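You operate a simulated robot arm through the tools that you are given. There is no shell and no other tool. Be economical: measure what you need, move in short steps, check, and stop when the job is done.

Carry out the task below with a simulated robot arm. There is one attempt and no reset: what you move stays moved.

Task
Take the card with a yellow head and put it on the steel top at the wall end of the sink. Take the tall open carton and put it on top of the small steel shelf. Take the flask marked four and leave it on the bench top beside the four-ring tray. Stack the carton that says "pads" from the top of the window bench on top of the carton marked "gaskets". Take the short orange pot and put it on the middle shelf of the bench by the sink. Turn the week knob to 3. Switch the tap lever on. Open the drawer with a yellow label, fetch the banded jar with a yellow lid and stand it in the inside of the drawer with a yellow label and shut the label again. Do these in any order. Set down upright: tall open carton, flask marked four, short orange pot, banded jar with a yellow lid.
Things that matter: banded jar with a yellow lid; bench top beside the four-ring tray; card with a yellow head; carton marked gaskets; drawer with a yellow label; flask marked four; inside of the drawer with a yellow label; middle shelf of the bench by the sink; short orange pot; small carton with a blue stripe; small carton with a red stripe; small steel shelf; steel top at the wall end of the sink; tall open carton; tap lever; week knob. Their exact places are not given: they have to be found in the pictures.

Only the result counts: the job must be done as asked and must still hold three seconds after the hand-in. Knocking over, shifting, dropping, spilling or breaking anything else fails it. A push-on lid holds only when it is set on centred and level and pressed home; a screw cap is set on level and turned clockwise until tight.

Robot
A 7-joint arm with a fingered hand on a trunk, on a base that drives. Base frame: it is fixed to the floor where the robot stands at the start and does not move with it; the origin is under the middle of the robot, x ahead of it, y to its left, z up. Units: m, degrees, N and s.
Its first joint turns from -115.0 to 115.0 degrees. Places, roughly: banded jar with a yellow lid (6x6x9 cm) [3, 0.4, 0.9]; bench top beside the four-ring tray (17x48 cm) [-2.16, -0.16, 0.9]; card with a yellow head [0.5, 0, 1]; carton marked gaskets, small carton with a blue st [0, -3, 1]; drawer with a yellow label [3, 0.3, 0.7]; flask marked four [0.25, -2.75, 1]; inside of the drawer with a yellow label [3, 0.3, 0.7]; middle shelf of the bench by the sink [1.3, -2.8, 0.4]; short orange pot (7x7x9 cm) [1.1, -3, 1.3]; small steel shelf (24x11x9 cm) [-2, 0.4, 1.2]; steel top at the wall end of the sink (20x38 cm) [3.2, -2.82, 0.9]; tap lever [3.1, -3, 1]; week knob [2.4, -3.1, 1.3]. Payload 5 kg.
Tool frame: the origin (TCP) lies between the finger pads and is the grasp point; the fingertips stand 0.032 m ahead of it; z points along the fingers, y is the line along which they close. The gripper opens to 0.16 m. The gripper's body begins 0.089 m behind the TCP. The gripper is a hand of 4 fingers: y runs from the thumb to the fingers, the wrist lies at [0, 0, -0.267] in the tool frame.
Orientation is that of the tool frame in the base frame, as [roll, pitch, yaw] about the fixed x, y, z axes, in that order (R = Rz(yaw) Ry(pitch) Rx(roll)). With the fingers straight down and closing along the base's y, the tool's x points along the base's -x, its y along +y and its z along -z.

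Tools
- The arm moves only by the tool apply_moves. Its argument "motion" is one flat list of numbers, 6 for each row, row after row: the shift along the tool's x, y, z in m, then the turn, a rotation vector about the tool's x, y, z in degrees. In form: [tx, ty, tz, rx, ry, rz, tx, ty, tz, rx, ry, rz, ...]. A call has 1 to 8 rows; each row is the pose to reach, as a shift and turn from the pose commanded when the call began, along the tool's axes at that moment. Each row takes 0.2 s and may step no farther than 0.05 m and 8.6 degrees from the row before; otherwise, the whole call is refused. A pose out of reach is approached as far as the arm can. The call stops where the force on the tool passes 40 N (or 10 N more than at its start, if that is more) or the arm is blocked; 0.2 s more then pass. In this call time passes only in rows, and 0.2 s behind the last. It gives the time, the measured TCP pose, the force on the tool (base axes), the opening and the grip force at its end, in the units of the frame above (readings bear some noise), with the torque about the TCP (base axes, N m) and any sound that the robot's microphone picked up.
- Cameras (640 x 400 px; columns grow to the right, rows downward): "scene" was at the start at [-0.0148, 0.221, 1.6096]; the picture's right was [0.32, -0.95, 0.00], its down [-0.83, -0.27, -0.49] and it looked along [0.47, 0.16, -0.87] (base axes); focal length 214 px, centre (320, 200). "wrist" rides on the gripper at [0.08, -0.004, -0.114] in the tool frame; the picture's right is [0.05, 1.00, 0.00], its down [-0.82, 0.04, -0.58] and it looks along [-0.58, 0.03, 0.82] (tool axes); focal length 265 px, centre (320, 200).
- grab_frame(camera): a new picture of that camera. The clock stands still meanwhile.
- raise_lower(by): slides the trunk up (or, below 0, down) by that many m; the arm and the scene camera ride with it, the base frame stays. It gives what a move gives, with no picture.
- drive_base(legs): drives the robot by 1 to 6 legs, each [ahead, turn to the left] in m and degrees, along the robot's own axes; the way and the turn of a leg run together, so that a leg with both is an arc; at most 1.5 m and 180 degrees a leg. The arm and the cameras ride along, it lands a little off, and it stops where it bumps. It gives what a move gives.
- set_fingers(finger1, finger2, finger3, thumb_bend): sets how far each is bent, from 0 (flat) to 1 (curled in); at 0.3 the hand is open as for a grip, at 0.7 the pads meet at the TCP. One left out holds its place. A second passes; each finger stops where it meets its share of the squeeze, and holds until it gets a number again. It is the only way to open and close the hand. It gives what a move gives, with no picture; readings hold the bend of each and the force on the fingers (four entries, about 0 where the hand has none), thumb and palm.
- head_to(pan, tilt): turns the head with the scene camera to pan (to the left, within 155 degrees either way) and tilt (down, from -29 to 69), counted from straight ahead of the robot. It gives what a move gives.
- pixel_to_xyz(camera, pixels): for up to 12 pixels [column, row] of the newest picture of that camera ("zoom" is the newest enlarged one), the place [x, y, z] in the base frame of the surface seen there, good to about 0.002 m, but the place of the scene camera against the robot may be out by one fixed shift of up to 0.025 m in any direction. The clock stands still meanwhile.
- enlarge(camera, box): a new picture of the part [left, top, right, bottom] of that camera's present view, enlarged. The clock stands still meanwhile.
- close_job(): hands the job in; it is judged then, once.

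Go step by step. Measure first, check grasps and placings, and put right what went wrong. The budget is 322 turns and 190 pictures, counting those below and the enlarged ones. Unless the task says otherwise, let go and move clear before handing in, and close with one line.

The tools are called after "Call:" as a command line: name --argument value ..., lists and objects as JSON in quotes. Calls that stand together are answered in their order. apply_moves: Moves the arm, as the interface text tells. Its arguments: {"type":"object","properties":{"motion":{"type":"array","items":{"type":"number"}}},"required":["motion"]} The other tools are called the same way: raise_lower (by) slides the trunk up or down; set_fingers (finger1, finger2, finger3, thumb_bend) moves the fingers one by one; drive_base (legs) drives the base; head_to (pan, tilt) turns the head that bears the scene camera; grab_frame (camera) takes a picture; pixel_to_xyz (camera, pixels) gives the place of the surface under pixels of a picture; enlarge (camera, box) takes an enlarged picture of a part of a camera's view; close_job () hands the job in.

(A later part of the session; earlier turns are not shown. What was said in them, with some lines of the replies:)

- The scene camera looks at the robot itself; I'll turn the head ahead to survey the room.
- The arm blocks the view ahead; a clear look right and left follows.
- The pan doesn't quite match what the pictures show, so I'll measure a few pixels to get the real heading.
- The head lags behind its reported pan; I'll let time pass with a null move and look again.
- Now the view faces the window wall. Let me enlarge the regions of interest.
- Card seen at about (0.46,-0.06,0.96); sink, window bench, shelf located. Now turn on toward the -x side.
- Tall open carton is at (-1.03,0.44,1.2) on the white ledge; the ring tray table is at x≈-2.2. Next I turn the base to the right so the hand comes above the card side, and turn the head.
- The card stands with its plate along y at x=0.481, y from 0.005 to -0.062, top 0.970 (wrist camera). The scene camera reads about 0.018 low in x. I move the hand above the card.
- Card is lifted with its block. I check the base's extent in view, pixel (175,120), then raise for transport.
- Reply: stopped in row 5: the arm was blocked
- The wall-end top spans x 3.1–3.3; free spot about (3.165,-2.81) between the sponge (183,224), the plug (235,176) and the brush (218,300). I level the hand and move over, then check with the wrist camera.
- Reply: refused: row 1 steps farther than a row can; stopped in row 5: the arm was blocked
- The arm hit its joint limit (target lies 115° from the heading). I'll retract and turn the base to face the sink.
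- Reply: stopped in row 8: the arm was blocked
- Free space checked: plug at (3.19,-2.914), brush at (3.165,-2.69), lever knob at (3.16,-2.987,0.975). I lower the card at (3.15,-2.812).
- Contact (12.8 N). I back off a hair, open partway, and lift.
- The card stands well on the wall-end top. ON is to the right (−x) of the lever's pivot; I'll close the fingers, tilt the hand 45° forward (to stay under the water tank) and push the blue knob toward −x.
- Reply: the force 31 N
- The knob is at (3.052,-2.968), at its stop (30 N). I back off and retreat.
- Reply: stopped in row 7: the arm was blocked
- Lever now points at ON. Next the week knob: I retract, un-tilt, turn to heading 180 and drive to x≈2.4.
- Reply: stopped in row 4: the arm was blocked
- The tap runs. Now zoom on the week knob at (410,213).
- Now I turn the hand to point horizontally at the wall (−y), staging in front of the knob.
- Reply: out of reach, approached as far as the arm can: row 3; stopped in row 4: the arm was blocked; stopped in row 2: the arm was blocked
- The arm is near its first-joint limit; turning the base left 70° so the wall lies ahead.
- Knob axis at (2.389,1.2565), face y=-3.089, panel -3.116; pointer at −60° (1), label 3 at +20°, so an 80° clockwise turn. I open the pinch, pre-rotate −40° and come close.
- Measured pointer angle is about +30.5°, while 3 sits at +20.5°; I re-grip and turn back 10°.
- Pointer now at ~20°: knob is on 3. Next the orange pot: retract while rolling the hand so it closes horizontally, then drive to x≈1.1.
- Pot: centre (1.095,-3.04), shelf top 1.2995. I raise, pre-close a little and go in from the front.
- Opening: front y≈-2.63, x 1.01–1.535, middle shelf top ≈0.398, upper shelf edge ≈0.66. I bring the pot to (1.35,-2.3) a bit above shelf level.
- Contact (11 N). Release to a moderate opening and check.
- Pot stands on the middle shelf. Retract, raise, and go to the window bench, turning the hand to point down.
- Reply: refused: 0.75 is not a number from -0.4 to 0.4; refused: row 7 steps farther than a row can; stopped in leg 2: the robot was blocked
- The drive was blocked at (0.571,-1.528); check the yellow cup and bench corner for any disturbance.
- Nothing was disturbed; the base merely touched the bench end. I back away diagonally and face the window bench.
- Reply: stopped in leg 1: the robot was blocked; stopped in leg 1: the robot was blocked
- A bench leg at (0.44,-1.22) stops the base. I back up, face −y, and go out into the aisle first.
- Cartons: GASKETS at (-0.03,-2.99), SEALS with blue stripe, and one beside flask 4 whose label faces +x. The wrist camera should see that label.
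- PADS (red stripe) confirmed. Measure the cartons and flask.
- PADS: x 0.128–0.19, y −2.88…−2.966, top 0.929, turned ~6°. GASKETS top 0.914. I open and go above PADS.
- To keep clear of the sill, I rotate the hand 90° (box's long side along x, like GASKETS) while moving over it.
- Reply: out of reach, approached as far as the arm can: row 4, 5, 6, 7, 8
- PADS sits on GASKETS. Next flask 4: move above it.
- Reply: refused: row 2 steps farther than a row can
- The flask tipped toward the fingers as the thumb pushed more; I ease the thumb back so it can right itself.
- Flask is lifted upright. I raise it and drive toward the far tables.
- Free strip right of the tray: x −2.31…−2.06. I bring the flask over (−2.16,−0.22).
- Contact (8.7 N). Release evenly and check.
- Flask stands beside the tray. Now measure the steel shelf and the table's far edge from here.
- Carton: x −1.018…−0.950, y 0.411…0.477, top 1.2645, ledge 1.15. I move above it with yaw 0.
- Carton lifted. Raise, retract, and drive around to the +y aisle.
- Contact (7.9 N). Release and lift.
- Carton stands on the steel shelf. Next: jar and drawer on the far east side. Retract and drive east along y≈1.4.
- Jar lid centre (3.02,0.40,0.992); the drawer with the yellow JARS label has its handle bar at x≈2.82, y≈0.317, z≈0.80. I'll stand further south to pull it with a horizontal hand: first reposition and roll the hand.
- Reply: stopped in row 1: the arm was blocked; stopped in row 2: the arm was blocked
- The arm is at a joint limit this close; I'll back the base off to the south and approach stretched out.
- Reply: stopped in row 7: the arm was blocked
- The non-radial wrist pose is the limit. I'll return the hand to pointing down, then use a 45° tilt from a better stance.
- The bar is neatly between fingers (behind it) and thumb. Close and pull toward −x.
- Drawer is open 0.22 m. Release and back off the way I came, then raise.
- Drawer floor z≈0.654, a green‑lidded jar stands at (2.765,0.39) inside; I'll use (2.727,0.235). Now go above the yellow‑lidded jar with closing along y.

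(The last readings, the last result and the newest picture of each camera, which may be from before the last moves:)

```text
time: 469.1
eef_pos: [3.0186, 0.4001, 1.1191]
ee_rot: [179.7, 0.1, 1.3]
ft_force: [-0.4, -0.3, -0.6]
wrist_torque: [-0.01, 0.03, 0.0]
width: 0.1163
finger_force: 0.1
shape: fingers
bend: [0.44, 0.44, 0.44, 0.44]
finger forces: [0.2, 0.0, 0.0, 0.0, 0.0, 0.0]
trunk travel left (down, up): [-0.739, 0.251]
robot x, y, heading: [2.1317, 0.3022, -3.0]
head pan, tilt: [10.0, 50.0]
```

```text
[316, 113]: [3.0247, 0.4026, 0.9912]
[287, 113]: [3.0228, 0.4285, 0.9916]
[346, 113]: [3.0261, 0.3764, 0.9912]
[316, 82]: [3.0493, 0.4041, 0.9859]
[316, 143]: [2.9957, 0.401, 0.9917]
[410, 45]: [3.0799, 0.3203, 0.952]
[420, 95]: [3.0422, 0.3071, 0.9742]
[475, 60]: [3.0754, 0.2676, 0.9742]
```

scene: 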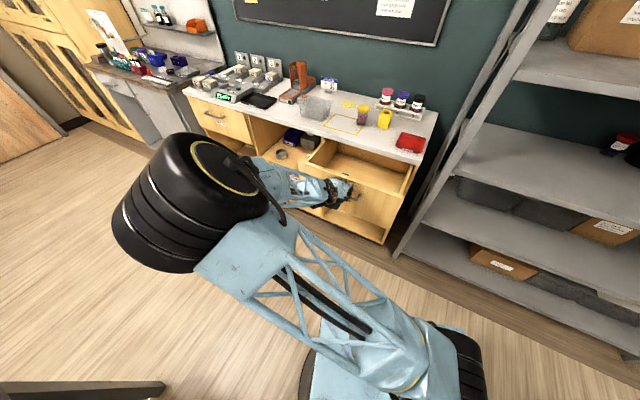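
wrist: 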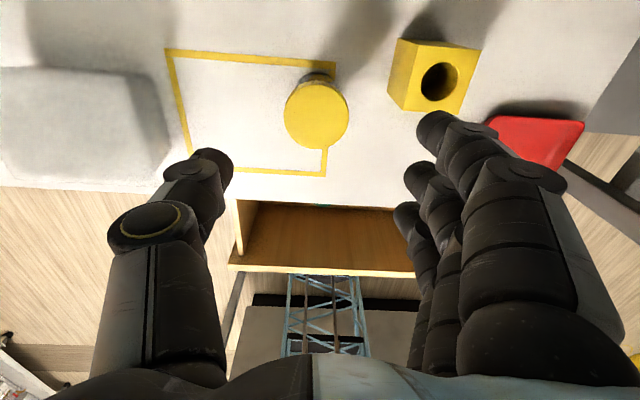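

Call:
set_fingers --finger1 0.5 --finger2 0.5 --finger3 0.5 --thumb_bend 0.5

Call:
apply_moves --motion '[0.004, -0.0055, 0.04, 0, 0, 1.2, 0.004, -0.0055, 0.08, 0, 0, 1.2, 0.004, -0.0055, 0.11, 0, 0, 1.2]'

Call:
grab_frame --camera "wrist"

```text
time: 470.1
eef_pos: [3.0187, 0.4008, 1.1186]
ee_rot: [179.8, 0.0, 1.2]
ft_force: [0.5, -0.4, 0.0]
wrist_torque: [0.02, 0.02, -0.02]
width: 0.0923
finger_force: 0.0
shape: fingers
bend: [0.5, 0.5, 0.5, 0.5]
finger forces: [0.0, 0.0, 0.1, 0.0, 0.0, 0.0]
trunk travel left (down, up): [-0.739, 0.251]
robot x, y, heading: [2.1355, 0.309, -2.7]
head pan, tilt: [10.0, 50.0]
```

```text
time: 470.9
eef_pos: [3.0243, 0.4044, 1.0097]
ee_rot: [179.7, 0.2, 0.1]
ft_force: [0.1, 0.5, -0.5]
wrist_torque: [-0.03, 0.01, 0.01]
width: 0.092
finger_force: 0.0
shape: fingers
bend: [0.5, 0.5, 0.5, 0.5]
finger forces: [0.0, 0.1, 0.1, 0.1, 0.0, 0.1]
trunk travel left (down, up): [-0.739, 0.251]
robot x, y, heading: [2.1347, 0.3037, -2.6]
head pan, tilt: [10.0, 50.0]
```

```text
27 pictures are left
```

wrist: 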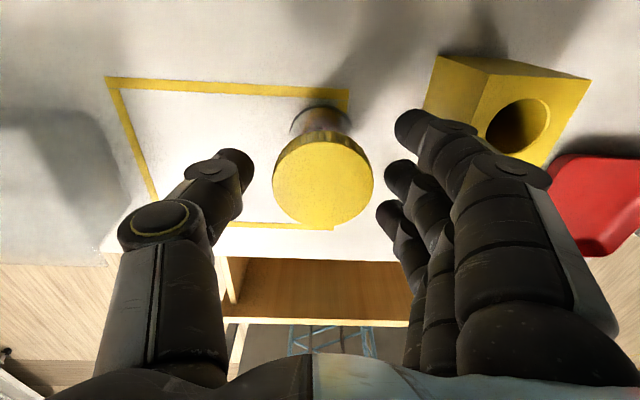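

Call:
apply_moves --motion '[0, -0.003, 0.01, 0, 0, 0, 0, -0.003, 0.021, 0, 0, 0]'

Call:
set_fingers --finger1 0.64 --finger2 0.64 --finger3 0.64 --thumb_bend 0.61

Call:
grab_frame --camera "wrist"

```text
time: 471.5
eef_pos: [3.021, 0.4067, 0.9871]
ee_rot: [179.8, 0.1, -0.1]
ft_force: [-0.2, 0.4, 0.2]
wrist_torque: [-0.02, 0.0, 0.02]
width: 0.0923
finger_force: 0.0
shape: fingers
bend: [0.5, 0.5, 0.5, 0.5]
finger forces: [0.0, 0.0, 0.0, 0.0, 0.0, 0.0]
trunk travel left (down, up): [-0.739, 0.251]
robot x, y, heading: [2.136, 0.3075, -2.7]
head pan, tilt: [10.0, 50.0]
```

```text
time: 472.5
eef_pos: [3.0214, 0.4071, 0.9894]
ee_rot: [179.6, 0.1, 0.1]
ft_force: [-0.1, 0.1, 0.3]
wrist_torque: [0.01, 0.01, 0.0]
width: 0.0514
finger_force: 7.0
shape: fingers
bend: [0.64, 0.58, 0.63, 0.59]
finger forces: [0.1, 5.9, 0.9, 0.0, 6.7, 0.1]
trunk travel left (down, up): [-0.739, 0.251]
robot x, y, heading: [2.132, 0.3021, -2.8]
head pan, tilt: [10.0, 50.0]
```

```text
26 pictures are left
```

wrist: 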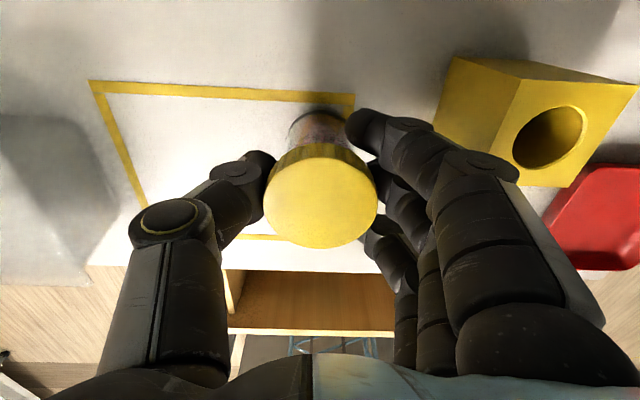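

Call:
set_fingers --finger1 0.67 --finger2 0.67 --finger3 0.67 --thumb_bend 0.64

Call:
apply_moves --motion '[0, 0, -0.015, 0, 0, 0, 0, 0, -0.03, 0, 0, 0, 0, 0, -0.045, 0, 0, 0]'

Call:
grab_frame --camera "wrist"

```text
time: 473.5
eef_pos: [3.0216, 0.4079, 0.9876]
ee_rot: [179.8, 0.1, 0.0]
ft_force: [0.7, -0.1, 0.2]
wrist_torque: [0.0, -0.04, 0.02]
width: 0.0454
finger_force: 11.6
shape: fingers
bend: [0.67, 0.57, 0.64, 0.61]
finger forces: [0.1, 8.4, 3.1, 0.0, 11.6, 0.0]
trunk travel left (down, up): [-0.739, 0.251]
robot x, y, heading: [2.1321, 0.3067, -2.7]
head pan, tilt: [10.0, 50.0]
```

```text
time: 474.3
eef_pos: [3.0208, 0.4081, 1.0336]
ee_rot: [179.7, 0.0, 0.0]
ft_force: [0.3, 0.4, -2.0]
wrist_torque: [0.02, -0.04, 0.01]
width: 0.0456
finger_force: 11.6
shape: fingers
bend: [0.67, 0.57, 0.64, 0.61]
finger forces: [0.1, 8.4, 3.1, 0.1, 11.8, 0.0]
trunk travel left (down, up): [-0.739, 0.251]
robot x, y, heading: [2.1335, 0.3046, -2.9]
head pan, tilt: [10.0, 50.0]
```

```text
25 pictures are left
```

wrist: 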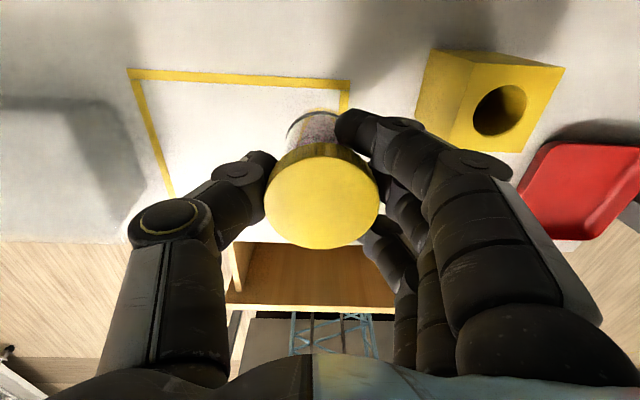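

Call:
apply_moves --motion '[0, 0, -0.045, 0, 0, 0, -0.02, 0.01, -0.08, 0, 0, 0, -0.062, 0.034, -0.08, 0, 0, 0, -0.104, 0.058, -0.08, 0, 0, 0, -0.146, 0.082, -0.08, 0, 0, 0, -0.188, 0.106, -0.08, 0, 0, 0, -0.23, 0.13, -0.08, 0, 0, 0, -0.27, 0.155, -0.08, 0, 0, 0]'

Call:
apply_moves --motion '[-0.024, 0.018, 0, 0, 0, 0]'

Call:
grab_frame --camera "wrist"

```text
time: 476.1
eef_pos: [2.7531, 0.2519, 1.1149]
ee_rot: [179.7, 0.0, 0.1]
ft_force: [-0.2, -0.3, -1.5]
wrist_torque: [0.01, -0.05, 0.0]
width: 0.0456
finger_force: 11.7
shape: fingers
bend: [0.67, 0.57, 0.64, 0.61]
finger forces: [0.1, 8.4, 3.3, 0.0, 11.5, 0.0]
trunk travel left (down, up): [-0.739, 0.251]
robot x, y, heading: [2.1326, 0.3118, -2.9]
head pan, tilt: [10.0, 50.0]
```

```text
time: 476.5
eef_pos: [2.7301, 0.2326, 1.1176]
ee_rot: [179.9, -0.1, -0.1]
ft_force: [0.1, 0.3, -1.9]
wrist_torque: [0.01, -0.02, -0.01]
width: 0.0454
finger_force: 11.8
shape: fingers
bend: [0.67, 0.57, 0.64, 0.61]
finger forces: [0.2, 8.5, 3.3, 0.0, 11.7, 0.0]
trunk travel left (down, up): [-0.739, 0.251]
robot x, y, heading: [2.1347, 0.3065, -2.7]
head pan, tilt: [10.0, 50.0]
```

```text
24 pictures are left
```

wrist: 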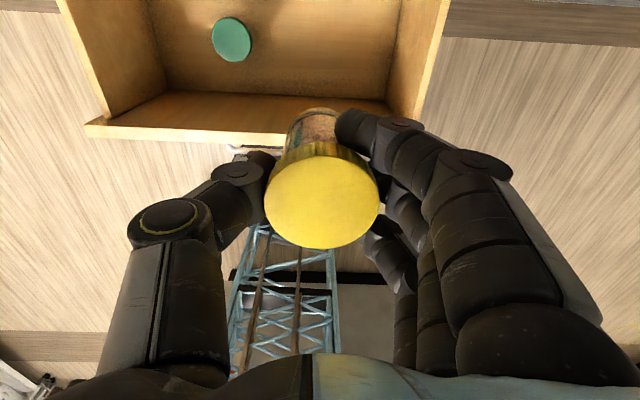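

Call:
pixel_to_xyz --camera "wrist" --pixels '[[200, 128], [200, 140], [230, 97], [330, 60], [420, 90], [440, 20], [232, 40], [130, 70], [280, 20], [395, 60]]'

```text
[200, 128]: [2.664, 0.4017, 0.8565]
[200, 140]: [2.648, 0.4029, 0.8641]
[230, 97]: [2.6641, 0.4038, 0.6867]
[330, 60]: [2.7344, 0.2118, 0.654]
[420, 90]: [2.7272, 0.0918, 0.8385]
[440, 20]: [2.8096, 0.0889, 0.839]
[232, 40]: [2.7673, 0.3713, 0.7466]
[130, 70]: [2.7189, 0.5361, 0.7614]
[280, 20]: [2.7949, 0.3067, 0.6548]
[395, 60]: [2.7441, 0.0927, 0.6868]
```

Call:
apply_moves --motion '[0.002, 0.005, 0.045, 0, 0, 0, 0.004, 0.01, 0.09, 0, 0, 0, 0.004, 0.01, 0.135, 0, 0, 0, 0.004, 0.01, 0.18, 0, 0, 0, 0.004, 0.01, 0.225, 0, 0, 0, 0.004, 0.01, 0.27, 0, 0, 0]'

Call:
grab_frame --camera "scene"

Call:
grab_frame --camera "wrist"

```text
time: 477.9
eef_pos: [2.7336, 0.2233, 0.8452]
ee_rot: [179.7, -0.1, 0.0]
ft_force: [0.8, 0.3, -1.2]
wrist_torque: [-0.06, 0.01, 0.01]
width: 0.0456
finger_force: 11.7
shape: fingers
bend: [0.67, 0.57, 0.64, 0.61]
finger forces: [0.2, 8.5, 3.3, 0.0, 11.6, 0.0]
trunk travel left (down, up): [-0.739, 0.251]
robot x, y, heading: [2.1353, 0.3051, -2.8]
head pan, tilt: [10.0, 50.0]
```

```text
23 pictures are left
```

scene: 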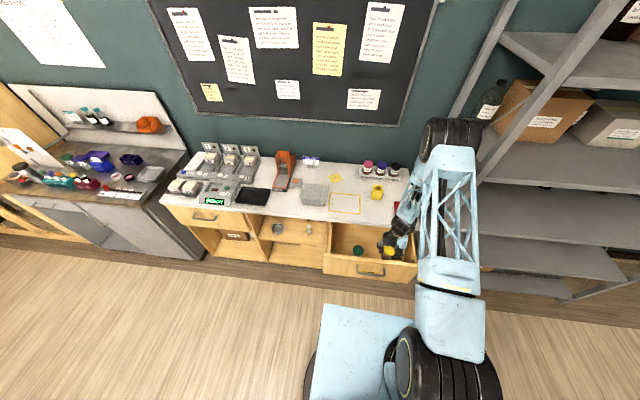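

```text
22 pictures are left
```

wrist: 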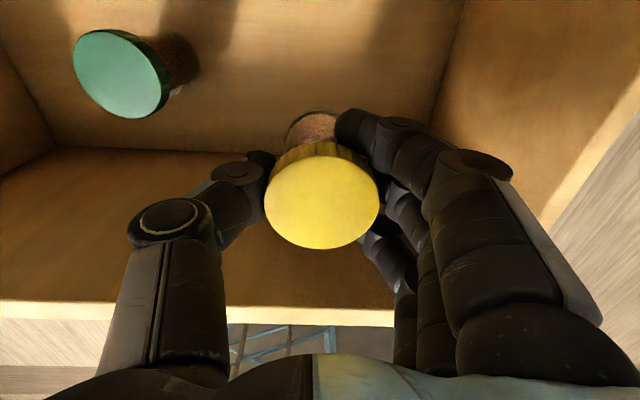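

Call:
apply_moves --motion '[0, 0, 0.035, 0, 0, 0, 0, 0, 0.07, 0, 0, 0, 0, 0, 0.09, 0, 0, 0, 0, 0, 0.097, 0, 0, 0]'

Call:
apply_moves --motion '[0, 0, 0.002, 0, 0, 0, 0, 0, 0.004, 0, 0, 0]'

```text
time: 478.9
eef_pos: [2.7334, 0.2221, 0.7493]
ee_rot: [179.7, 0.1, 0.0]
ft_force: [0.0, -0.6, -1.7]
wrist_torque: [0.0, 0.01, 0.03]
width: 0.0455
finger_force: 11.1
shape: fingers
bend: [0.67, 0.57, 0.64, 0.61]
finger forces: [0.2, 8.4, 3.2, 0.0, 11.4, 0.0]
trunk travel left (down, up): [-0.739, 0.251]
robot x, y, heading: [2.1367, 0.3065, -2.8]
head pan, tilt: [10.0, 50.0]
```

```text
time: 479.5
eef_pos: [2.732, 0.2234, 0.7458]
ee_rot: [179.7, 0.1, 0.0]
ft_force: [0.1, 0.3, -1.9]
wrist_torque: [0.0, 0.0, 0.01]
width: 0.0456
finger_force: 11.7
shape: fingers
bend: [0.67, 0.57, 0.64, 0.61]
finger forces: [0.3, 8.4, 3.2, 0.0, 11.5, 0.0]
trunk travel left (down, up): [-0.739, 0.251]
robot x, y, heading: [2.1336, 0.3045, -2.7]
head pan, tilt: [10.0, 50.0]
```

Call:
apply_moves --motion '[0, 0, 0.002, 0, 0, 0, 0, 0, 0.004, 0, 0, 0]'

```text
time: 480.1
eef_pos: [2.7301, 0.2235, 0.7425]
ee_rot: [179.7, 0.0, -0.1]
ft_force: [-1.5, -1.1, 13.8]
wrist_torque: [-0.06, 0.09, 0.0]
width: 0.0456
finger_force: 13.3
shape: fingers
bend: [0.67, 0.58, 0.65, 0.61]
finger forces: [0.1, 10.3, 4.2, 0.0, 13.0, 0.1]
trunk travel left (down, up): [-0.739, 0.251]
robot x, y, heading: [2.1299, 0.3049, -2.9]
head pan, tilt: [10.0, 50.0]
```

Contact with the drawer floor. Release to a narrow opening and lift out.

Call:
set_fingers --finger1 0.5 --finger2 0.5 --finger3 0.5 --thumb_bend 0.5

Call:
apply_moves --motion '[0, 0, -0.04, 0, 0, 0, 0, 0, -0.085, 0, 0, 0, 0, 0, -0.13, 0, 0, 0, 0, 0, -0.175, 0, 0, 0, 0, 0, -0.22, 0, 0, 0, 0, 0, -0.265, 0, 0, 0, 0, 0, -0.31, 0, 0, 0, 0, 0, -0.35, 0, 0, 0]'

Call:
grab_frame --camera "wrist"

```text
time: 481.1
eef_pos: [2.731, 0.224, 0.7407]
ee_rot: [179.7, 0.1, -0.1]
ft_force: [0.8, 0.2, 0.1]
wrist_torque: [0.0, -0.01, -0.03]
width: 0.0901
finger_force: 0.0
shape: fingers
bend: [0.5, 0.5, 0.5, 0.5]
finger forces: [0.1, 0.0, 0.0, 0.1, 0.0, 0.0]
trunk travel left (down, up): [-0.739, 0.251]
robot x, y, heading: [2.1336, 0.3093, -2.6]
head pan, tilt: [10.0, 50.0]
```

```text
time: 482.9
eef_pos: [2.7317, 0.2289, 1.0916]
ee_rot: [179.7, 0.1, 0.1]
ft_force: [0.0, -0.1, 0.2]
wrist_torque: [-0.04, -0.01, 0.03]
width: 0.0907
finger_force: 0.0
shape: fingers
bend: [0.5, 0.5, 0.5, 0.5]
finger forces: [0.0, 0.0, 0.1, 0.0, 0.0, 0.1]
trunk travel left (down, up): [-0.739, 0.251]
robot x, y, heading: [2.1307, 0.3055, -2.8]
head pan, tilt: [10.0, 50.0]
```

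```text
21 pictures are left
```

wrist: 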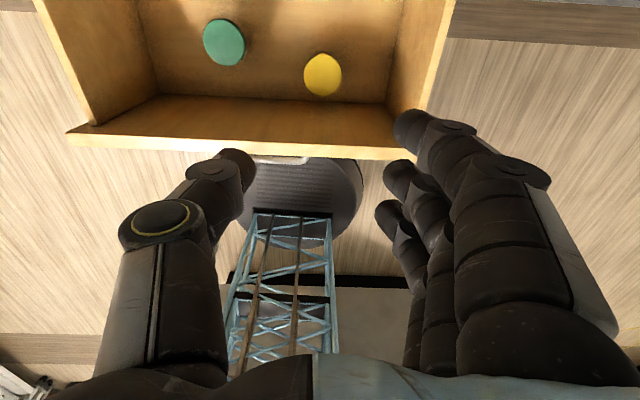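

Jar stands upright in the drawer. To shut it I'll retrace: same stance and 45° grip on the handle, then push in.

Call:
apply_moves --motion '[-0.004, -0.039, -0.017, 0, 0, -8.5, -0.008, -0.078, -0.034, 0, 0, -17, -0.012, -0.117, -0.052, 0, 0, -25.5, -0.016, -0.156, -0.069, 0, 0, -34, -0.02, -0.195, -0.086, 0, 0, -42.5, -0.024, -0.234, -0.103, 0, 0, -51, -0.028, -0.273, -0.12, 0, 0, -59.5, -0.032, -0.312, -0.138, 0, 0, -68]'

Call:
drive_base --legs '[[-0.09, 0], [0, 95], [-0.42, 0], [0, -74]]'

```text
time: 484.7
eef_pos: [2.7015, 0.5416, 1.2288]
ee_rot: [180.0, 0.4, 68.1]
ft_force: [0.0, 0.6, -0.1]
wrist_torque: [-0.03, -0.01, 0.02]
width: 0.0907
finger_force: 0.2
shape: fingers
bend: [0.5, 0.5, 0.5, 0.5]
finger forces: [0.0, 0.0, 0.0, 0.1, 0.0, 0.1]
trunk travel left (down, up): [-0.739, 0.251]
robot x, y, heading: [2.1326, 0.3053, -2.9]
head pan, tilt: [10.0, 50.0]
```

```text
time: 495.5
eef_pos: [2.4993, 0.3188, 1.2278]
ee_rot: [-180.0, 0.3, 89.9]
ft_force: [0.3, 0.1, 0.6]
wrist_torque: [0.01, -0.01, 0.03]
width: 0.0908
finger_force: 0.0
shape: fingers
bend: [0.5, 0.5, 0.5, 0.5]
finger forces: [0.0, 0.0, 0.0, 0.0, 0.0, 0.1]
trunk travel left (down, up): [-0.739, 0.251]
robot x, y, heading: [2.0568, -0.1078, 19.1]
head pan, tilt: [10.0, 50.0]
```

Call:
set_fingers --finger1 0.6 --finger2 0.6 --finger3 0.6 --thumb_bend 0.6

Call:
apply_moves --motion '[0, 0, 0, -8, 0, 0, 0, 0, 0, -16, 0, 0, 0, 0, 0, -24, 0, 0, 0, 0, 0, -32, 0, 0, 0, 0, 0, -40, 0, 0, 0, 0, 0, -45.4, 0, 0]'

Call:
raise_lower --by -0.38

Call:
grab_frame --camera "wrist"

```text
time: 496.5
eef_pos: [2.4996, 0.3196, 1.2291]
ee_rot: [179.9, 0.3, 89.9]
ft_force: [0.5, -0.2, -0.3]
wrist_torque: [-0.02, -0.01, -0.02]
width: 0.0544
finger_force: 0.1
shape: fingers
bend: [0.6, 0.6, 0.6, 0.6]
finger forces: [0.0, 0.0, 0.1, 0.0, 0.0, 0.0]
trunk travel left (down, up): [-0.739, 0.251]
robot x, y, heading: [2.057, -0.1065, 19.2]
head pan, tilt: [10.0, 50.0]
```

```text
time: 498.1
eef_pos: [2.5438, 0.2688, 1.2289]
ee_rot: [134.5, 0.2, 83.1]
ft_force: [0.0, 0.6, -0.6]
wrist_torque: [0.07, 0.01, 0.06]
width: 0.0539
finger_force: 0.0
shape: fingers
bend: [0.6, 0.6, 0.6, 0.6]
finger forces: [0.0, 0.0, 0.0, 0.0, 0.0, 0.1]
trunk travel left (down, up): [-0.739, 0.251]
robot x, y, heading: [2.0609, -0.1106, 19.0]
head pan, tilt: [10.0, 50.0]
stopped in row 6: the arm was blocked; the commanded pose is now the measured one
```

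```text
time: 501.8
eef_pos: [2.5453, 0.271, 0.8509]
ee_rot: [134.4, 0.1, 83.2]
ft_force: [-0.6, 0.7, 0.7]
wrist_torque: [0.0, 0.02, 0.02]
width: 0.0536
finger_force: 0.0
shape: fingers
bend: [0.6, 0.6, 0.6, 0.6]
finger forces: [0.1, 0.0, 0.1, 0.1, 0.0, 0.0]
trunk travel left (down, up): [-0.359, 0.631]
robot x, y, heading: [2.06, -0.1113, 19.4]
head pan, tilt: [10.0, 50.0]
```

```text
20 pictures are left
```

wrist: 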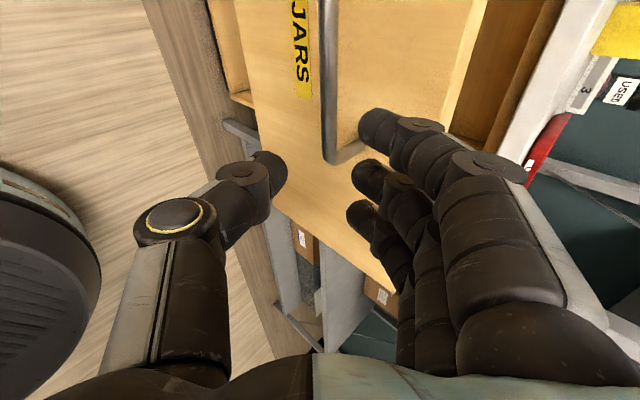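

Call:
apply_moves --motion '[0.025, 0, 0.005, 0, 2.5, -2.5, 0.05, 0, 0.02, 0, 4.9, -5, 0.05, 0.0025, 0.052, 0, 4.9, -5]'

Call:
grab_frame --camera "wrist"

```text
time: 502.6
eef_pos: [2.5886, 0.3178, 0.8137]
ee_rot: [134.6, 0.4, 90.3]
ft_force: [0.1, -0.4, 0.5]
wrist_torque: [-0.02, 0.0, 0.01]
width: 0.0535
finger_force: 0.0
shape: fingers
bend: [0.6, 0.6, 0.6, 0.6]
finger forces: [0.1, 0.1, 0.0, 0.0, 0.0, 0.0]
trunk travel left (down, up): [-0.359, 0.631]
robot x, y, heading: [2.0605, -0.1113, 19.1]
head pan, tilt: [10.0, 50.0]
```

```text
19 pictures are left
```

wrist: 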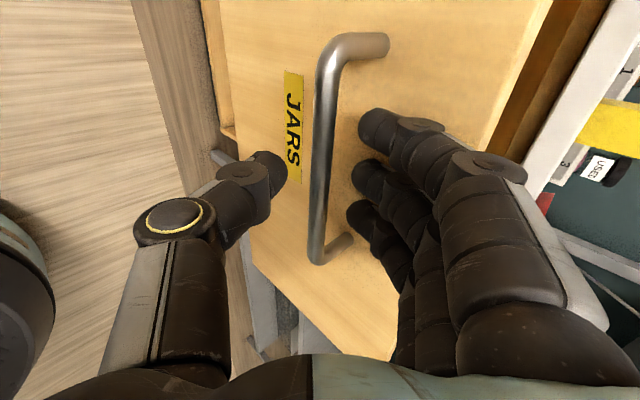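

Bar is again between fingers and thumb. Grip and push in +x gently.

Call:
set_fingers --finger1 0.8 --finger2 0.8 --finger3 0.8 --thumb_bend 0.8

Call:
apply_moves --motion '[0, 0.012, 0.012, 0, 0, 0, 0, 0.024, 0.024, 0, 0, 0, 0, 0.036, 0.036, 0, 0, 0, 0, 0.048, 0.048, 0, 0, 0, 0, 0.06, 0.06, 0, 0, 0, 0, 0.072, 0.072, 0, 0, 0, 0, 0.084, 0.084, 0, 0, 0]'

```text
time: 503.6
eef_pos: [2.5886, 0.3182, 0.8153]
ee_rot: [134.5, 0.5, 90.2]
ft_force: [1.3, 1.6, -1.7]
wrist_torque: [0.02, 0.05, 0.0]
width: 0.0271
finger_force: 28.1
shape: fingers
bend: [0.71, 0.71, 0.71, 0.7]
finger forces: [9.5, 9.5, 9.7, 0.0, 27.8, 0.0]
trunk travel left (down, up): [-0.359, 0.631]
robot x, y, heading: [2.0593, -0.1092, 18.9]
head pan, tilt: [10.0, 50.0]
```

```text
time: 505.2
eef_pos: [2.708, 0.3161, 0.8153]
ee_rot: [134.4, 0.5, 90.2]
ft_force: [1.8, 12.7, -9.2]
wrist_torque: [0.18, 0.15, 0.15]
width: 0.027
finger_force: 27.5
shape: fingers
bend: [0.72, 0.72, 0.72, 0.71]
finger forces: [8.5, 8.4, 8.3, 0.0, 28.9, 0.0]
trunk travel left (down, up): [-0.359, 0.631]
robot x, y, heading: [2.0594, -0.1126, 19.0]
head pan, tilt: [10.0, 50.0]
```

Call:
apply_moves --motion '[0, 0.012, 0.012, 0, 0, 0, 0, 0.024, 0.024, 0, 0, 0, 0, 0.036, 0.036, 0, 0, 0, 0, 0.048, 0.048, 0, 0, 0, 0, 0.06, 0.06, 0, 0, 0, 0, 0.068, 0.068, 0, 0, 0, 0, 0.073, 0.073, 0, 0, 0]'

Call:
grab_frame --camera "wrist"

```text
time: 506.8
eef_pos: [2.8128, 0.3169, 0.8156]
ee_rot: [134.6, 0.4, 90.2]
ft_force: [-0.1, 6.6, -12.4]
wrist_torque: [0.12, 0.21, 0.03]
width: 0.0269
finger_force: 26.2
shape: fingers
bend: [0.72, 0.72, 0.72, 0.71]
finger forces: [7.7, 7.7, 7.5, 0.1, 30.2, 0.0]
trunk travel left (down, up): [-0.359, 0.631]
robot x, y, heading: [2.059, -0.1093, 19.1]
head pan, tilt: [10.0, 50.0]
```

```text
18 pictures are left
```

wrist: 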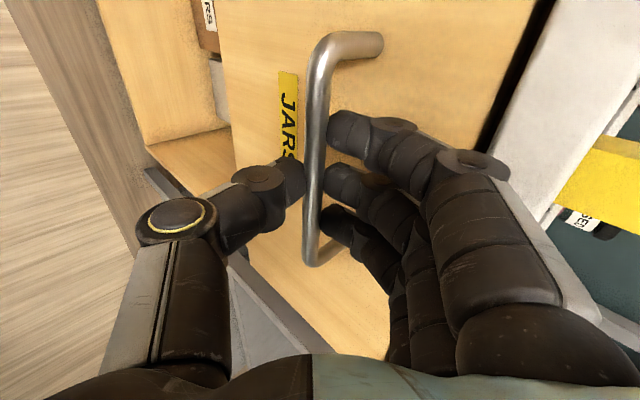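

Call:
apply_moves --motion '[0, 0.003, 0.003, 0, 0, 0, 0, 0.006, 0.006, 0, 0, 0, 0, 0.009, 0.009, 0, 0, 0]'

Call:
pixel_to_xyz --camera "wrist" --pixels '[[440, 60], [270, 200], [400, 90]]'

```text
time: 507.6
eef_pos: [2.8236, 0.3168, 0.8159]
ee_rot: [134.7, 0.5, 90.2]
ft_force: [-19.4, 1.2, -10.2]
wrist_torque: [0.0, 0.31, 0.0]
width: 0.0251
finger_force: 21.5
shape: fingers
bend: [0.73, 0.74, 0.74, 0.69]
finger forces: [4.1, 4.1, 4.4, 0.0, 29.4, 0.0]
trunk travel left (down, up): [-0.359, 0.631]
robot x, y, heading: [2.0582, -0.1072, 19.3]
head pan, tilt: [10.0, 50.0]
```

```text
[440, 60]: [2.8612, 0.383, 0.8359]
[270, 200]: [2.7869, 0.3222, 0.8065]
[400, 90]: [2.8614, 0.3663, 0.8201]
```

Call:
set_fingers --finger1 0.64 --finger2 0.64 --finger3 0.64 --thumb_bend 0.55

Call:
apply_moves --motion '[0, -0.002, -0.015, 0, 0, 0, 0, -0.01, -0.04, 0, 0, 0, 0, -0.025, -0.07, 0, 0, 0, 0, -0.04, -0.1, 0, 0, 0]'

Call:
grab_frame --camera "wrist"

Call:
pixel_to_xyz --camera "wrist" --pixels '[[440, 60], [330, 120], [381, 80], [376, 110]]'

```text
time: 508.6
eef_pos: [2.8239, 0.3173, 0.816]
ee_rot: [134.4, 0.4, 90.2]
ft_force: [-12.0, -1.8, -1.8]
wrist_torque: [0.03, -0.17, -0.03]
width: 0.0506
finger_force: 5.9
shape: fingers
bend: [0.66, 0.66, 0.66, 0.55]
finger forces: [3.9, 3.8, 3.6, 0.1, 0.0, 0.1]
trunk travel left (down, up): [-0.359, 0.631]
robot x, y, heading: [2.0614, -0.1104, 19.0]
head pan, tilt: [10.0, 50.0]
```

```text
time: 509.6
eef_pos: [2.7239, 0.3176, 0.8562]
ee_rot: [134.5, 0.4, 90.1]
ft_force: [0.4, -0.7, -0.1]
wrist_torque: [0.0, 0.0, 0.0]
width: 0.0549
finger_force: 0.0
shape: fingers
bend: [0.64, 0.64, 0.64, 0.55]
finger forces: [0.0, 0.1, 0.0, 0.0, 0.0, 0.0]
trunk travel left (down, up): [-0.359, 0.631]
robot x, y, heading: [2.0603, -0.1086, 19.4]
head pan, tilt: [10.0, 50.0]
```

```text
17 pictures are left
```

wrist: 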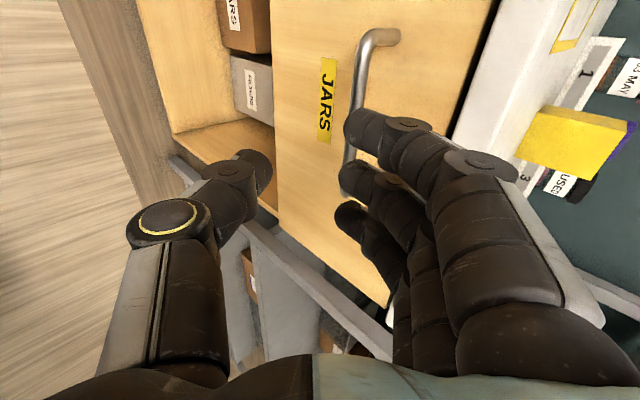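

```text
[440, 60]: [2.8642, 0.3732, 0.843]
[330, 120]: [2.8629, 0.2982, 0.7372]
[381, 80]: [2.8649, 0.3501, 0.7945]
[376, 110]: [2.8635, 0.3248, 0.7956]
```

The drawer front is back at x≈2.8635, as when shut. I raise the hand clear and take a last look.

Call:
raise_lower --by 0.38

Call:
head_to --pan -10 --tilt 45

Call:
grab_frame --camera "scene"

```text
time: 513.3
eef_pos: [2.7234, 0.3184, 1.237]
ee_rot: [134.5, 0.3, 90.2]
ft_force: [-0.1, 0.4, 0.0]
wrist_torque: [0.0, 0.0, 0.0]
width: 0.0548
finger_force: 0.0
shape: fingers
bend: [0.64, 0.64, 0.64, 0.55]
finger forces: [0.0, 0.1, 0.0, 0.0, 0.1, 0.0]
trunk travel left (down, up): [-0.739, 0.251]
robot x, y, heading: [2.0573, -0.1129, 19.1]
head pan, tilt: [10.0, 50.0]
```

```text
time: 514.1
eef_pos: [2.7242, 0.3184, 1.2365]
ee_rot: [134.5, 0.4, 90.1]
ft_force: [-0.3, -0.2, -0.8]
wrist_torque: [-0.02, -0.04, -0.01]
width: 0.0548
finger_force: 0.1
shape: fingers
bend: [0.64, 0.64, 0.64, 0.55]
finger forces: [0.0, 0.0, 0.0, 0.1, 0.0, 0.0]
trunk travel left (down, up): [-0.739, 0.251]
robot x, y, heading: [2.0581, -0.1124, 19.0]
head pan, tilt: [-10.0, 45.0]
```

```text
16 pictures are left
```

scene: 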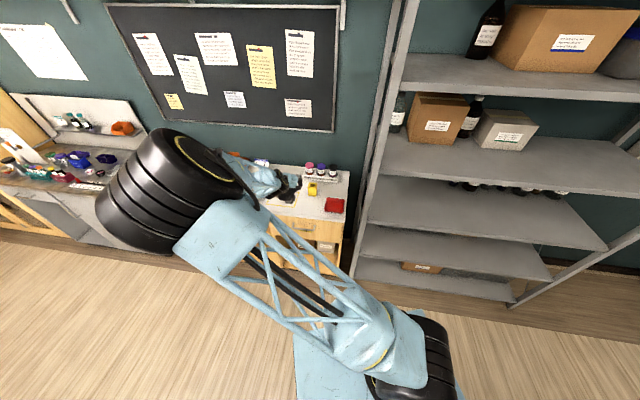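

Call:
head_to --pan -90 --tilt 25

Call:
apply_moves --motion '[0, 0, 0, 0, 0, 0, 0, 0, 0, 0, 0, 0, 0, 0, 0, 0, 0, 0, 0, 0, 0, 0, 0, 0, 0, 0, 0, 0, 0, 0, 0, 0, 0, 0, 0, 0, 0, 0, 0, 0, 0, 0, 0, 0, 0, 0, 0, 0]'

Call:
apply_moves --motion '[0, 0, 0, 0, 0, 0, 0, 0, 0, 0, 0, 0, 0, 0, 0, 0, 0, 0, 0, 0, 0, 0, 0, 0, 0, 0, 0, 0, 0, 0, 0, 0, 0, 0, 0, 0, 0, 0, 0, 0, 0, 0, 0, 0, 0, 0, 0, 0]'

Call:
apply_moves --motion '[0, 0, 0, 0, 0, 0, 0, 0, 0, 0, 0, 0, 0, 0, 0, 0, 0, 0, 0, 0, 0, 0, 0, 0, 0, 0, 0, 0, 0, 0, 0, 0, 0, 0, 0, 0, 0, 0, 0, 0, 0, 0, 0, 0, 0, 0, 0, 0]'

Call:
grab_frame --camera "scene"

```text
time: 515.6
eef_pos: [2.7248, 0.3184, 1.2366]
ee_rot: [134.5, 0.3, 90.2]
ft_force: [-0.4, -0.1, 0.1]
wrist_torque: [-0.01, -0.01, -0.01]
width: 0.0546
finger_force: 0.0
shape: fingers
bend: [0.64, 0.64, 0.64, 0.55]
finger forces: [0.0, 0.1, 0.0, 0.0, 0.0, 0.0]
trunk travel left (down, up): [-0.739, 0.251]
robot x, y, heading: [2.0632, -0.1092, 19.2]
head pan, tilt: [-90.0, 25.0]
```

```text
time: 517.4
eef_pos: [2.7229, 0.3172, 1.2367]
ee_rot: [134.5, 0.5, 90.2]
ft_force: [-0.1, 0.2, -0.1]
wrist_torque: [0.0, 0.01, 0.02]
width: 0.0549
finger_force: 0.0
shape: fingers
bend: [0.64, 0.64, 0.64, 0.55]
finger forces: [0.0, 0.0, 0.0, 0.0, 0.0, 0.0]
trunk travel left (down, up): [-0.739, 0.251]
robot x, y, heading: [2.0579, -0.1109, 19.3]
head pan, tilt: [-90.0, 25.0]
```

```text
time: 519.2
eef_pos: [2.7237, 0.318, 1.2365]
ee_rot: [134.4, 0.4, 90.2]
ft_force: [-0.5, -0.7, 0.7]
wrist_torque: [0.02, 0.0, 0.0]
width: 0.055
finger_force: 0.0
shape: fingers
bend: [0.64, 0.64, 0.64, 0.55]
finger forces: [0.0, 0.0, 0.0, 0.1, 0.0, 0.1]
trunk travel left (down, up): [-0.739, 0.251]
robot x, y, heading: [2.0599, -0.1103, 19.2]
head pan, tilt: [-90.0, 25.0]
```

```text
time: 521.0
eef_pos: [2.7226, 0.3187, 1.2362]
ee_rot: [134.5, 0.4, 90.3]
ft_force: [0.3, -0.3, -0.6]
wrist_torque: [0.01, -0.03, -0.01]
width: 0.0548
finger_force: 0.1
shape: fingers
bend: [0.64, 0.64, 0.64, 0.55]
finger forces: [0.0, 0.1, 0.0, 0.1, 0.1, 0.0]
trunk travel left (down, up): [-0.739, 0.251]
robot x, y, heading: [2.057, -0.1106, 19.3]
head pan, tilt: [-90.0, 25.0]
```

```text
15 pictures are left
```

scene: 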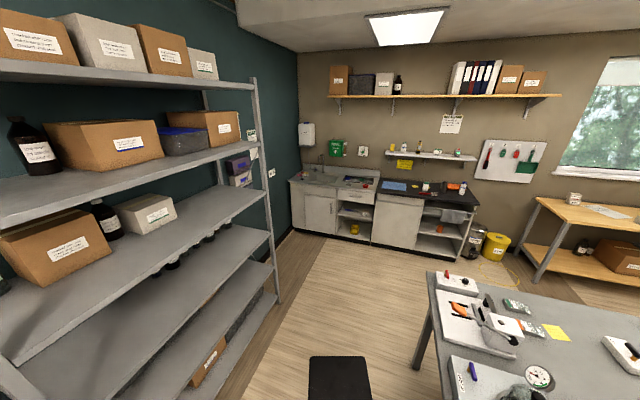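

Call:
enlarge --camera "scene" --box '[285, 135, 385, 205]'

Call:
enlarge --camera "scene" --box '[400, 170, 640, 270]'

```text
5.71 times, centred on (335, 170) of scene
```

zoom: 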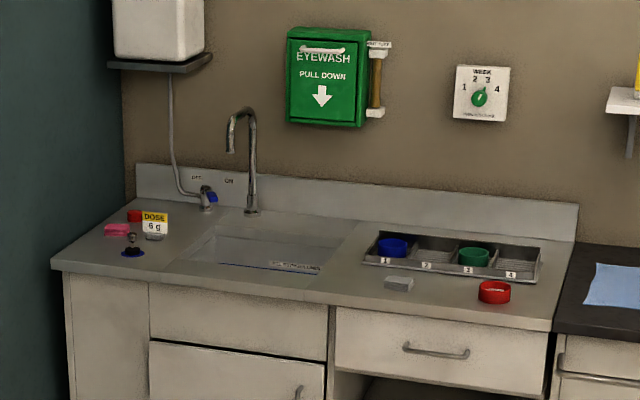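

```text
2.67 times, centred on (520, 220) of scene
```

zoom: 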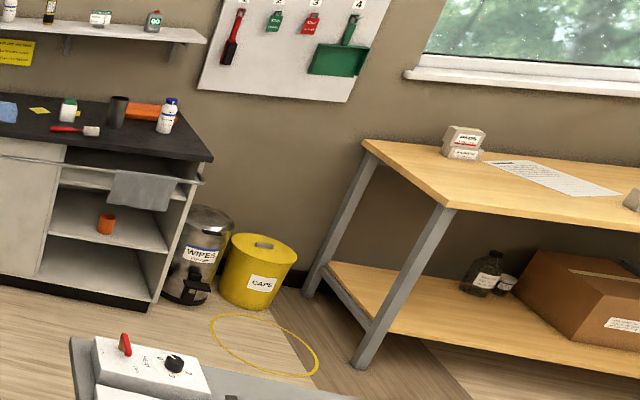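

Call:
enlarge --camera "scene" --box '[305, 150, 345, 182]'

Call:
pixel_to_xyz --camera "zoom" --pixels '[[205, 295], [190, 310], [215, 300], [225, 310], [180, 290], [190, 290], [240, 290], [310, 230]]'

```text
12.50 times, centred on (325, 166) of scene
```

zoom: 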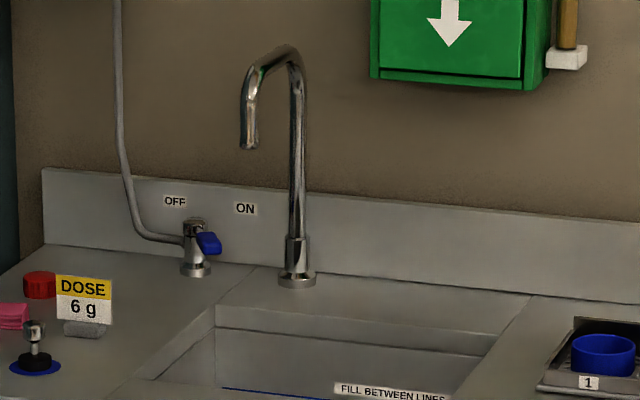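

```text
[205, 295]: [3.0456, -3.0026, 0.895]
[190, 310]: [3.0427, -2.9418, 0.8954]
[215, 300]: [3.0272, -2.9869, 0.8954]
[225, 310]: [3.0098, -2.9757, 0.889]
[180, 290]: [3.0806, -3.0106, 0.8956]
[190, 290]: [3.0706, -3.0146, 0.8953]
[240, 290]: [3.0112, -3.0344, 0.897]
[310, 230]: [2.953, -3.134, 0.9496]
```

Call:
pixel_to_xyz --camera "zoom" --pixels '[[208, 243], [214, 246], [203, 238], [195, 230], [200, 265], [250, 130]]'

```text
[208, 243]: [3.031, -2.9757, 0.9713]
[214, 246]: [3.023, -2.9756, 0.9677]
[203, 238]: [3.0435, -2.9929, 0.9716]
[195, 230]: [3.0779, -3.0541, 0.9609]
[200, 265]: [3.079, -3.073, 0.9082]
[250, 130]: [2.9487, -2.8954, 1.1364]
```

Call:
head_to --pan 150 --tilt 15

Call:
raise_lower --by 0.2

Call:
raise_lower --by -0.1

Call:
apply_moves --motion '[0, 0, 0, 0, 0, 0, 0, 0, 0, 0, 0, 0, 0, 0, 0, 0, 0, 0, 0, 0, 0, 0, 0, 0, 0, 0, 0, 0, 0, 0, 0, 0, 0, 0, 0, 0, 0, 0, 0, 0, 0, 0, 0, 0, 0, 0, 0, 0]'

Call:
apply_moves --motion '[0, 0, 0, 0, 0, 0, 0, 0, 0, 0, 0, 0, 0, 0, 0, 0, 0, 0, 0, 0, 0, 0, 0, 0, 0, 0, 0, 0, 0, 0, 0, 0, 0, 0, 0, 0, 0, 0, 0, 0, 0, 0, 0, 0, 0, 0, 0, 0]'

Call:
apply_moves --motion '[0, 0, 0, 0, 0, 0, 0, 0, 0, 0, 0, 0, 0, 0, 0, 0, 0, 0, 0, 0, 0, 0, 0, 0, 0, 0, 0, 0, 0, 0, 0, 0, 0, 0, 0, 0, 0, 0, 0, 0, 0, 0, 0, 0, 0, 0, 0, 0]'

Call:
grab_frame --camera "scene"

```text
time: 524.4
eef_pos: [2.7241, 0.3172, 1.236]
ee_rot: [134.6, 0.4, 90.1]
ft_force: [-0.2, 0.5, 0.0]
wrist_torque: [0.02, 0.0, 0.02]
width: 0.055
finger_force: 0.1
shape: fingers
bend: [0.64, 0.64, 0.64, 0.55]
finger forces: [0.0, 0.0, 0.1, 0.0, 0.0, 0.1]
trunk travel left (down, up): [-0.739, 0.251]
robot x, y, heading: [2.0602, -0.1122, 19.1]
head pan, tilt: [150.0, 15.0]
```

```text
time: 526.6
eef_pos: [2.7246, 0.3182, 1.4366]
ee_rot: [134.5, 0.3, 90.1]
ft_force: [0.5, 1.1, 0.2]
wrist_torque: [-0.02, 0.02, 0.0]
width: 0.0549
finger_force: 0.0
shape: fingers
bend: [0.64, 0.64, 0.64, 0.55]
finger forces: [0.0, 0.0, 0.0, 0.1, 0.1, 0.0]
trunk travel left (down, up): [-0.939, 0.051]
robot x, y, heading: [2.0629, -0.1097, 19.0]
head pan, tilt: [150.0, 15.0]
```

```text
time: 527.9
eef_pos: [2.7237, 0.3179, 1.3363]
ee_rot: [134.4, 0.4, 90.3]
ft_force: [-0.3, 1.2, 0.3]
wrist_torque: [-0.03, 0.03, -0.03]
width: 0.0546
finger_force: 0.0
shape: fingers
bend: [0.64, 0.64, 0.64, 0.55]
finger forces: [0.0, 0.0, 0.0, 0.0, 0.0, 0.0]
trunk travel left (down, up): [-0.839, 0.151]
robot x, y, heading: [2.06, -0.1099, 19.0]
head pan, tilt: [150.0, 15.0]
```

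```text
time: 529.7
eef_pos: [2.7235, 0.3187, 1.3373]
ee_rot: [134.6, 0.4, 90.1]
ft_force: [-0.4, 0.0, -0.7]
wrist_torque: [0.0, 0.0, 0.01]
width: 0.0548
finger_force: 0.2
shape: fingers
bend: [0.64, 0.64, 0.64, 0.55]
finger forces: [0.0, 0.0, 0.0, 0.1, 0.0, 0.1]
trunk travel left (down, up): [-0.839, 0.151]
robot x, y, heading: [2.0576, -0.1102, 19.0]
head pan, tilt: [150.0, 15.0]
```

```text
time: 531.5
eef_pos: [2.7235, 0.3179, 1.3362]
ee_rot: [134.6, 0.4, 90.2]
ft_force: [0.4, 0.8, 0.3]
wrist_torque: [0.02, 0.0, 0.0]
width: 0.0545
finger_force: 0.1
shape: fingers
bend: [0.64, 0.64, 0.64, 0.55]
finger forces: [0.0, 0.0, 0.0, 0.0, 0.0, 0.0]
trunk travel left (down, up): [-0.839, 0.151]
robot x, y, heading: [2.0621, -0.1085, 19.2]
head pan, tilt: [150.0, 15.0]
```

```text
time: 533.3
eef_pos: [2.7236, 0.3183, 1.3367]
ee_rot: [134.5, 0.4, 90.2]
ft_force: [-0.6, -0.6, -0.1]
wrist_torque: [-0.01, -0.04, 0.02]
width: 0.055
finger_force: 0.1
shape: fingers
bend: [0.64, 0.64, 0.64, 0.55]
finger forces: [0.0, 0.0, 0.1, 0.0, 0.1, 0.1]
trunk travel left (down, up): [-0.839, 0.151]
robot x, y, heading: [2.0582, -0.111, 19.3]
head pan, tilt: [150.0, 15.0]
```

```text
11 pictures are left
```

scene: 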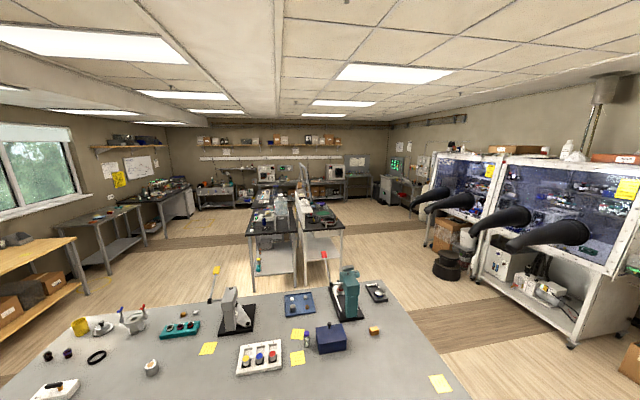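

Call:
enlarge --camera "scene" --box '[230, 175, 350, 250]'

Call:
enlarge --camera "scene" --box '[30, 290, 190, 390]'

```text
5.33 times, centred on (290, 212) of scene
```

zoom: 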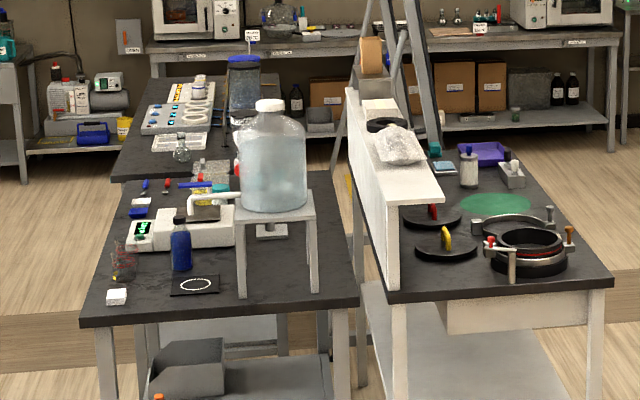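

```text
4.00 times, centred on (110, 340) of scene
```

zoom: 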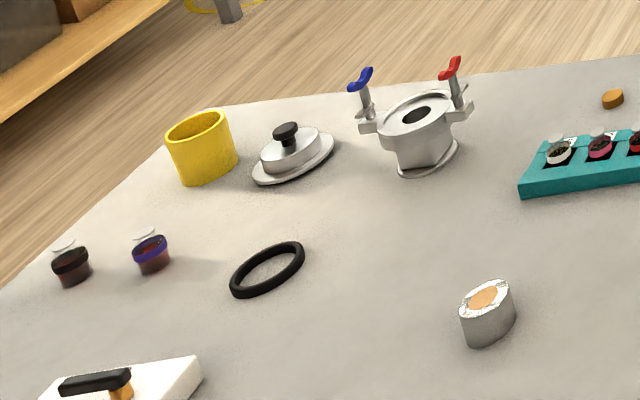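

Everything shows in place: the carton is on the steel shelf, the flask stands by the ring tray, the cartons are stacked, the card, pot, knob and lever are set, and the drawer is shut. I hand in.

Call:
close_job

```text
The job is handed in.
```

All eight jobs are done and handed in; the last pictures and readings showed each result holding. The jar was upright when the drawer went shut, but I didn't look inside afterwards.
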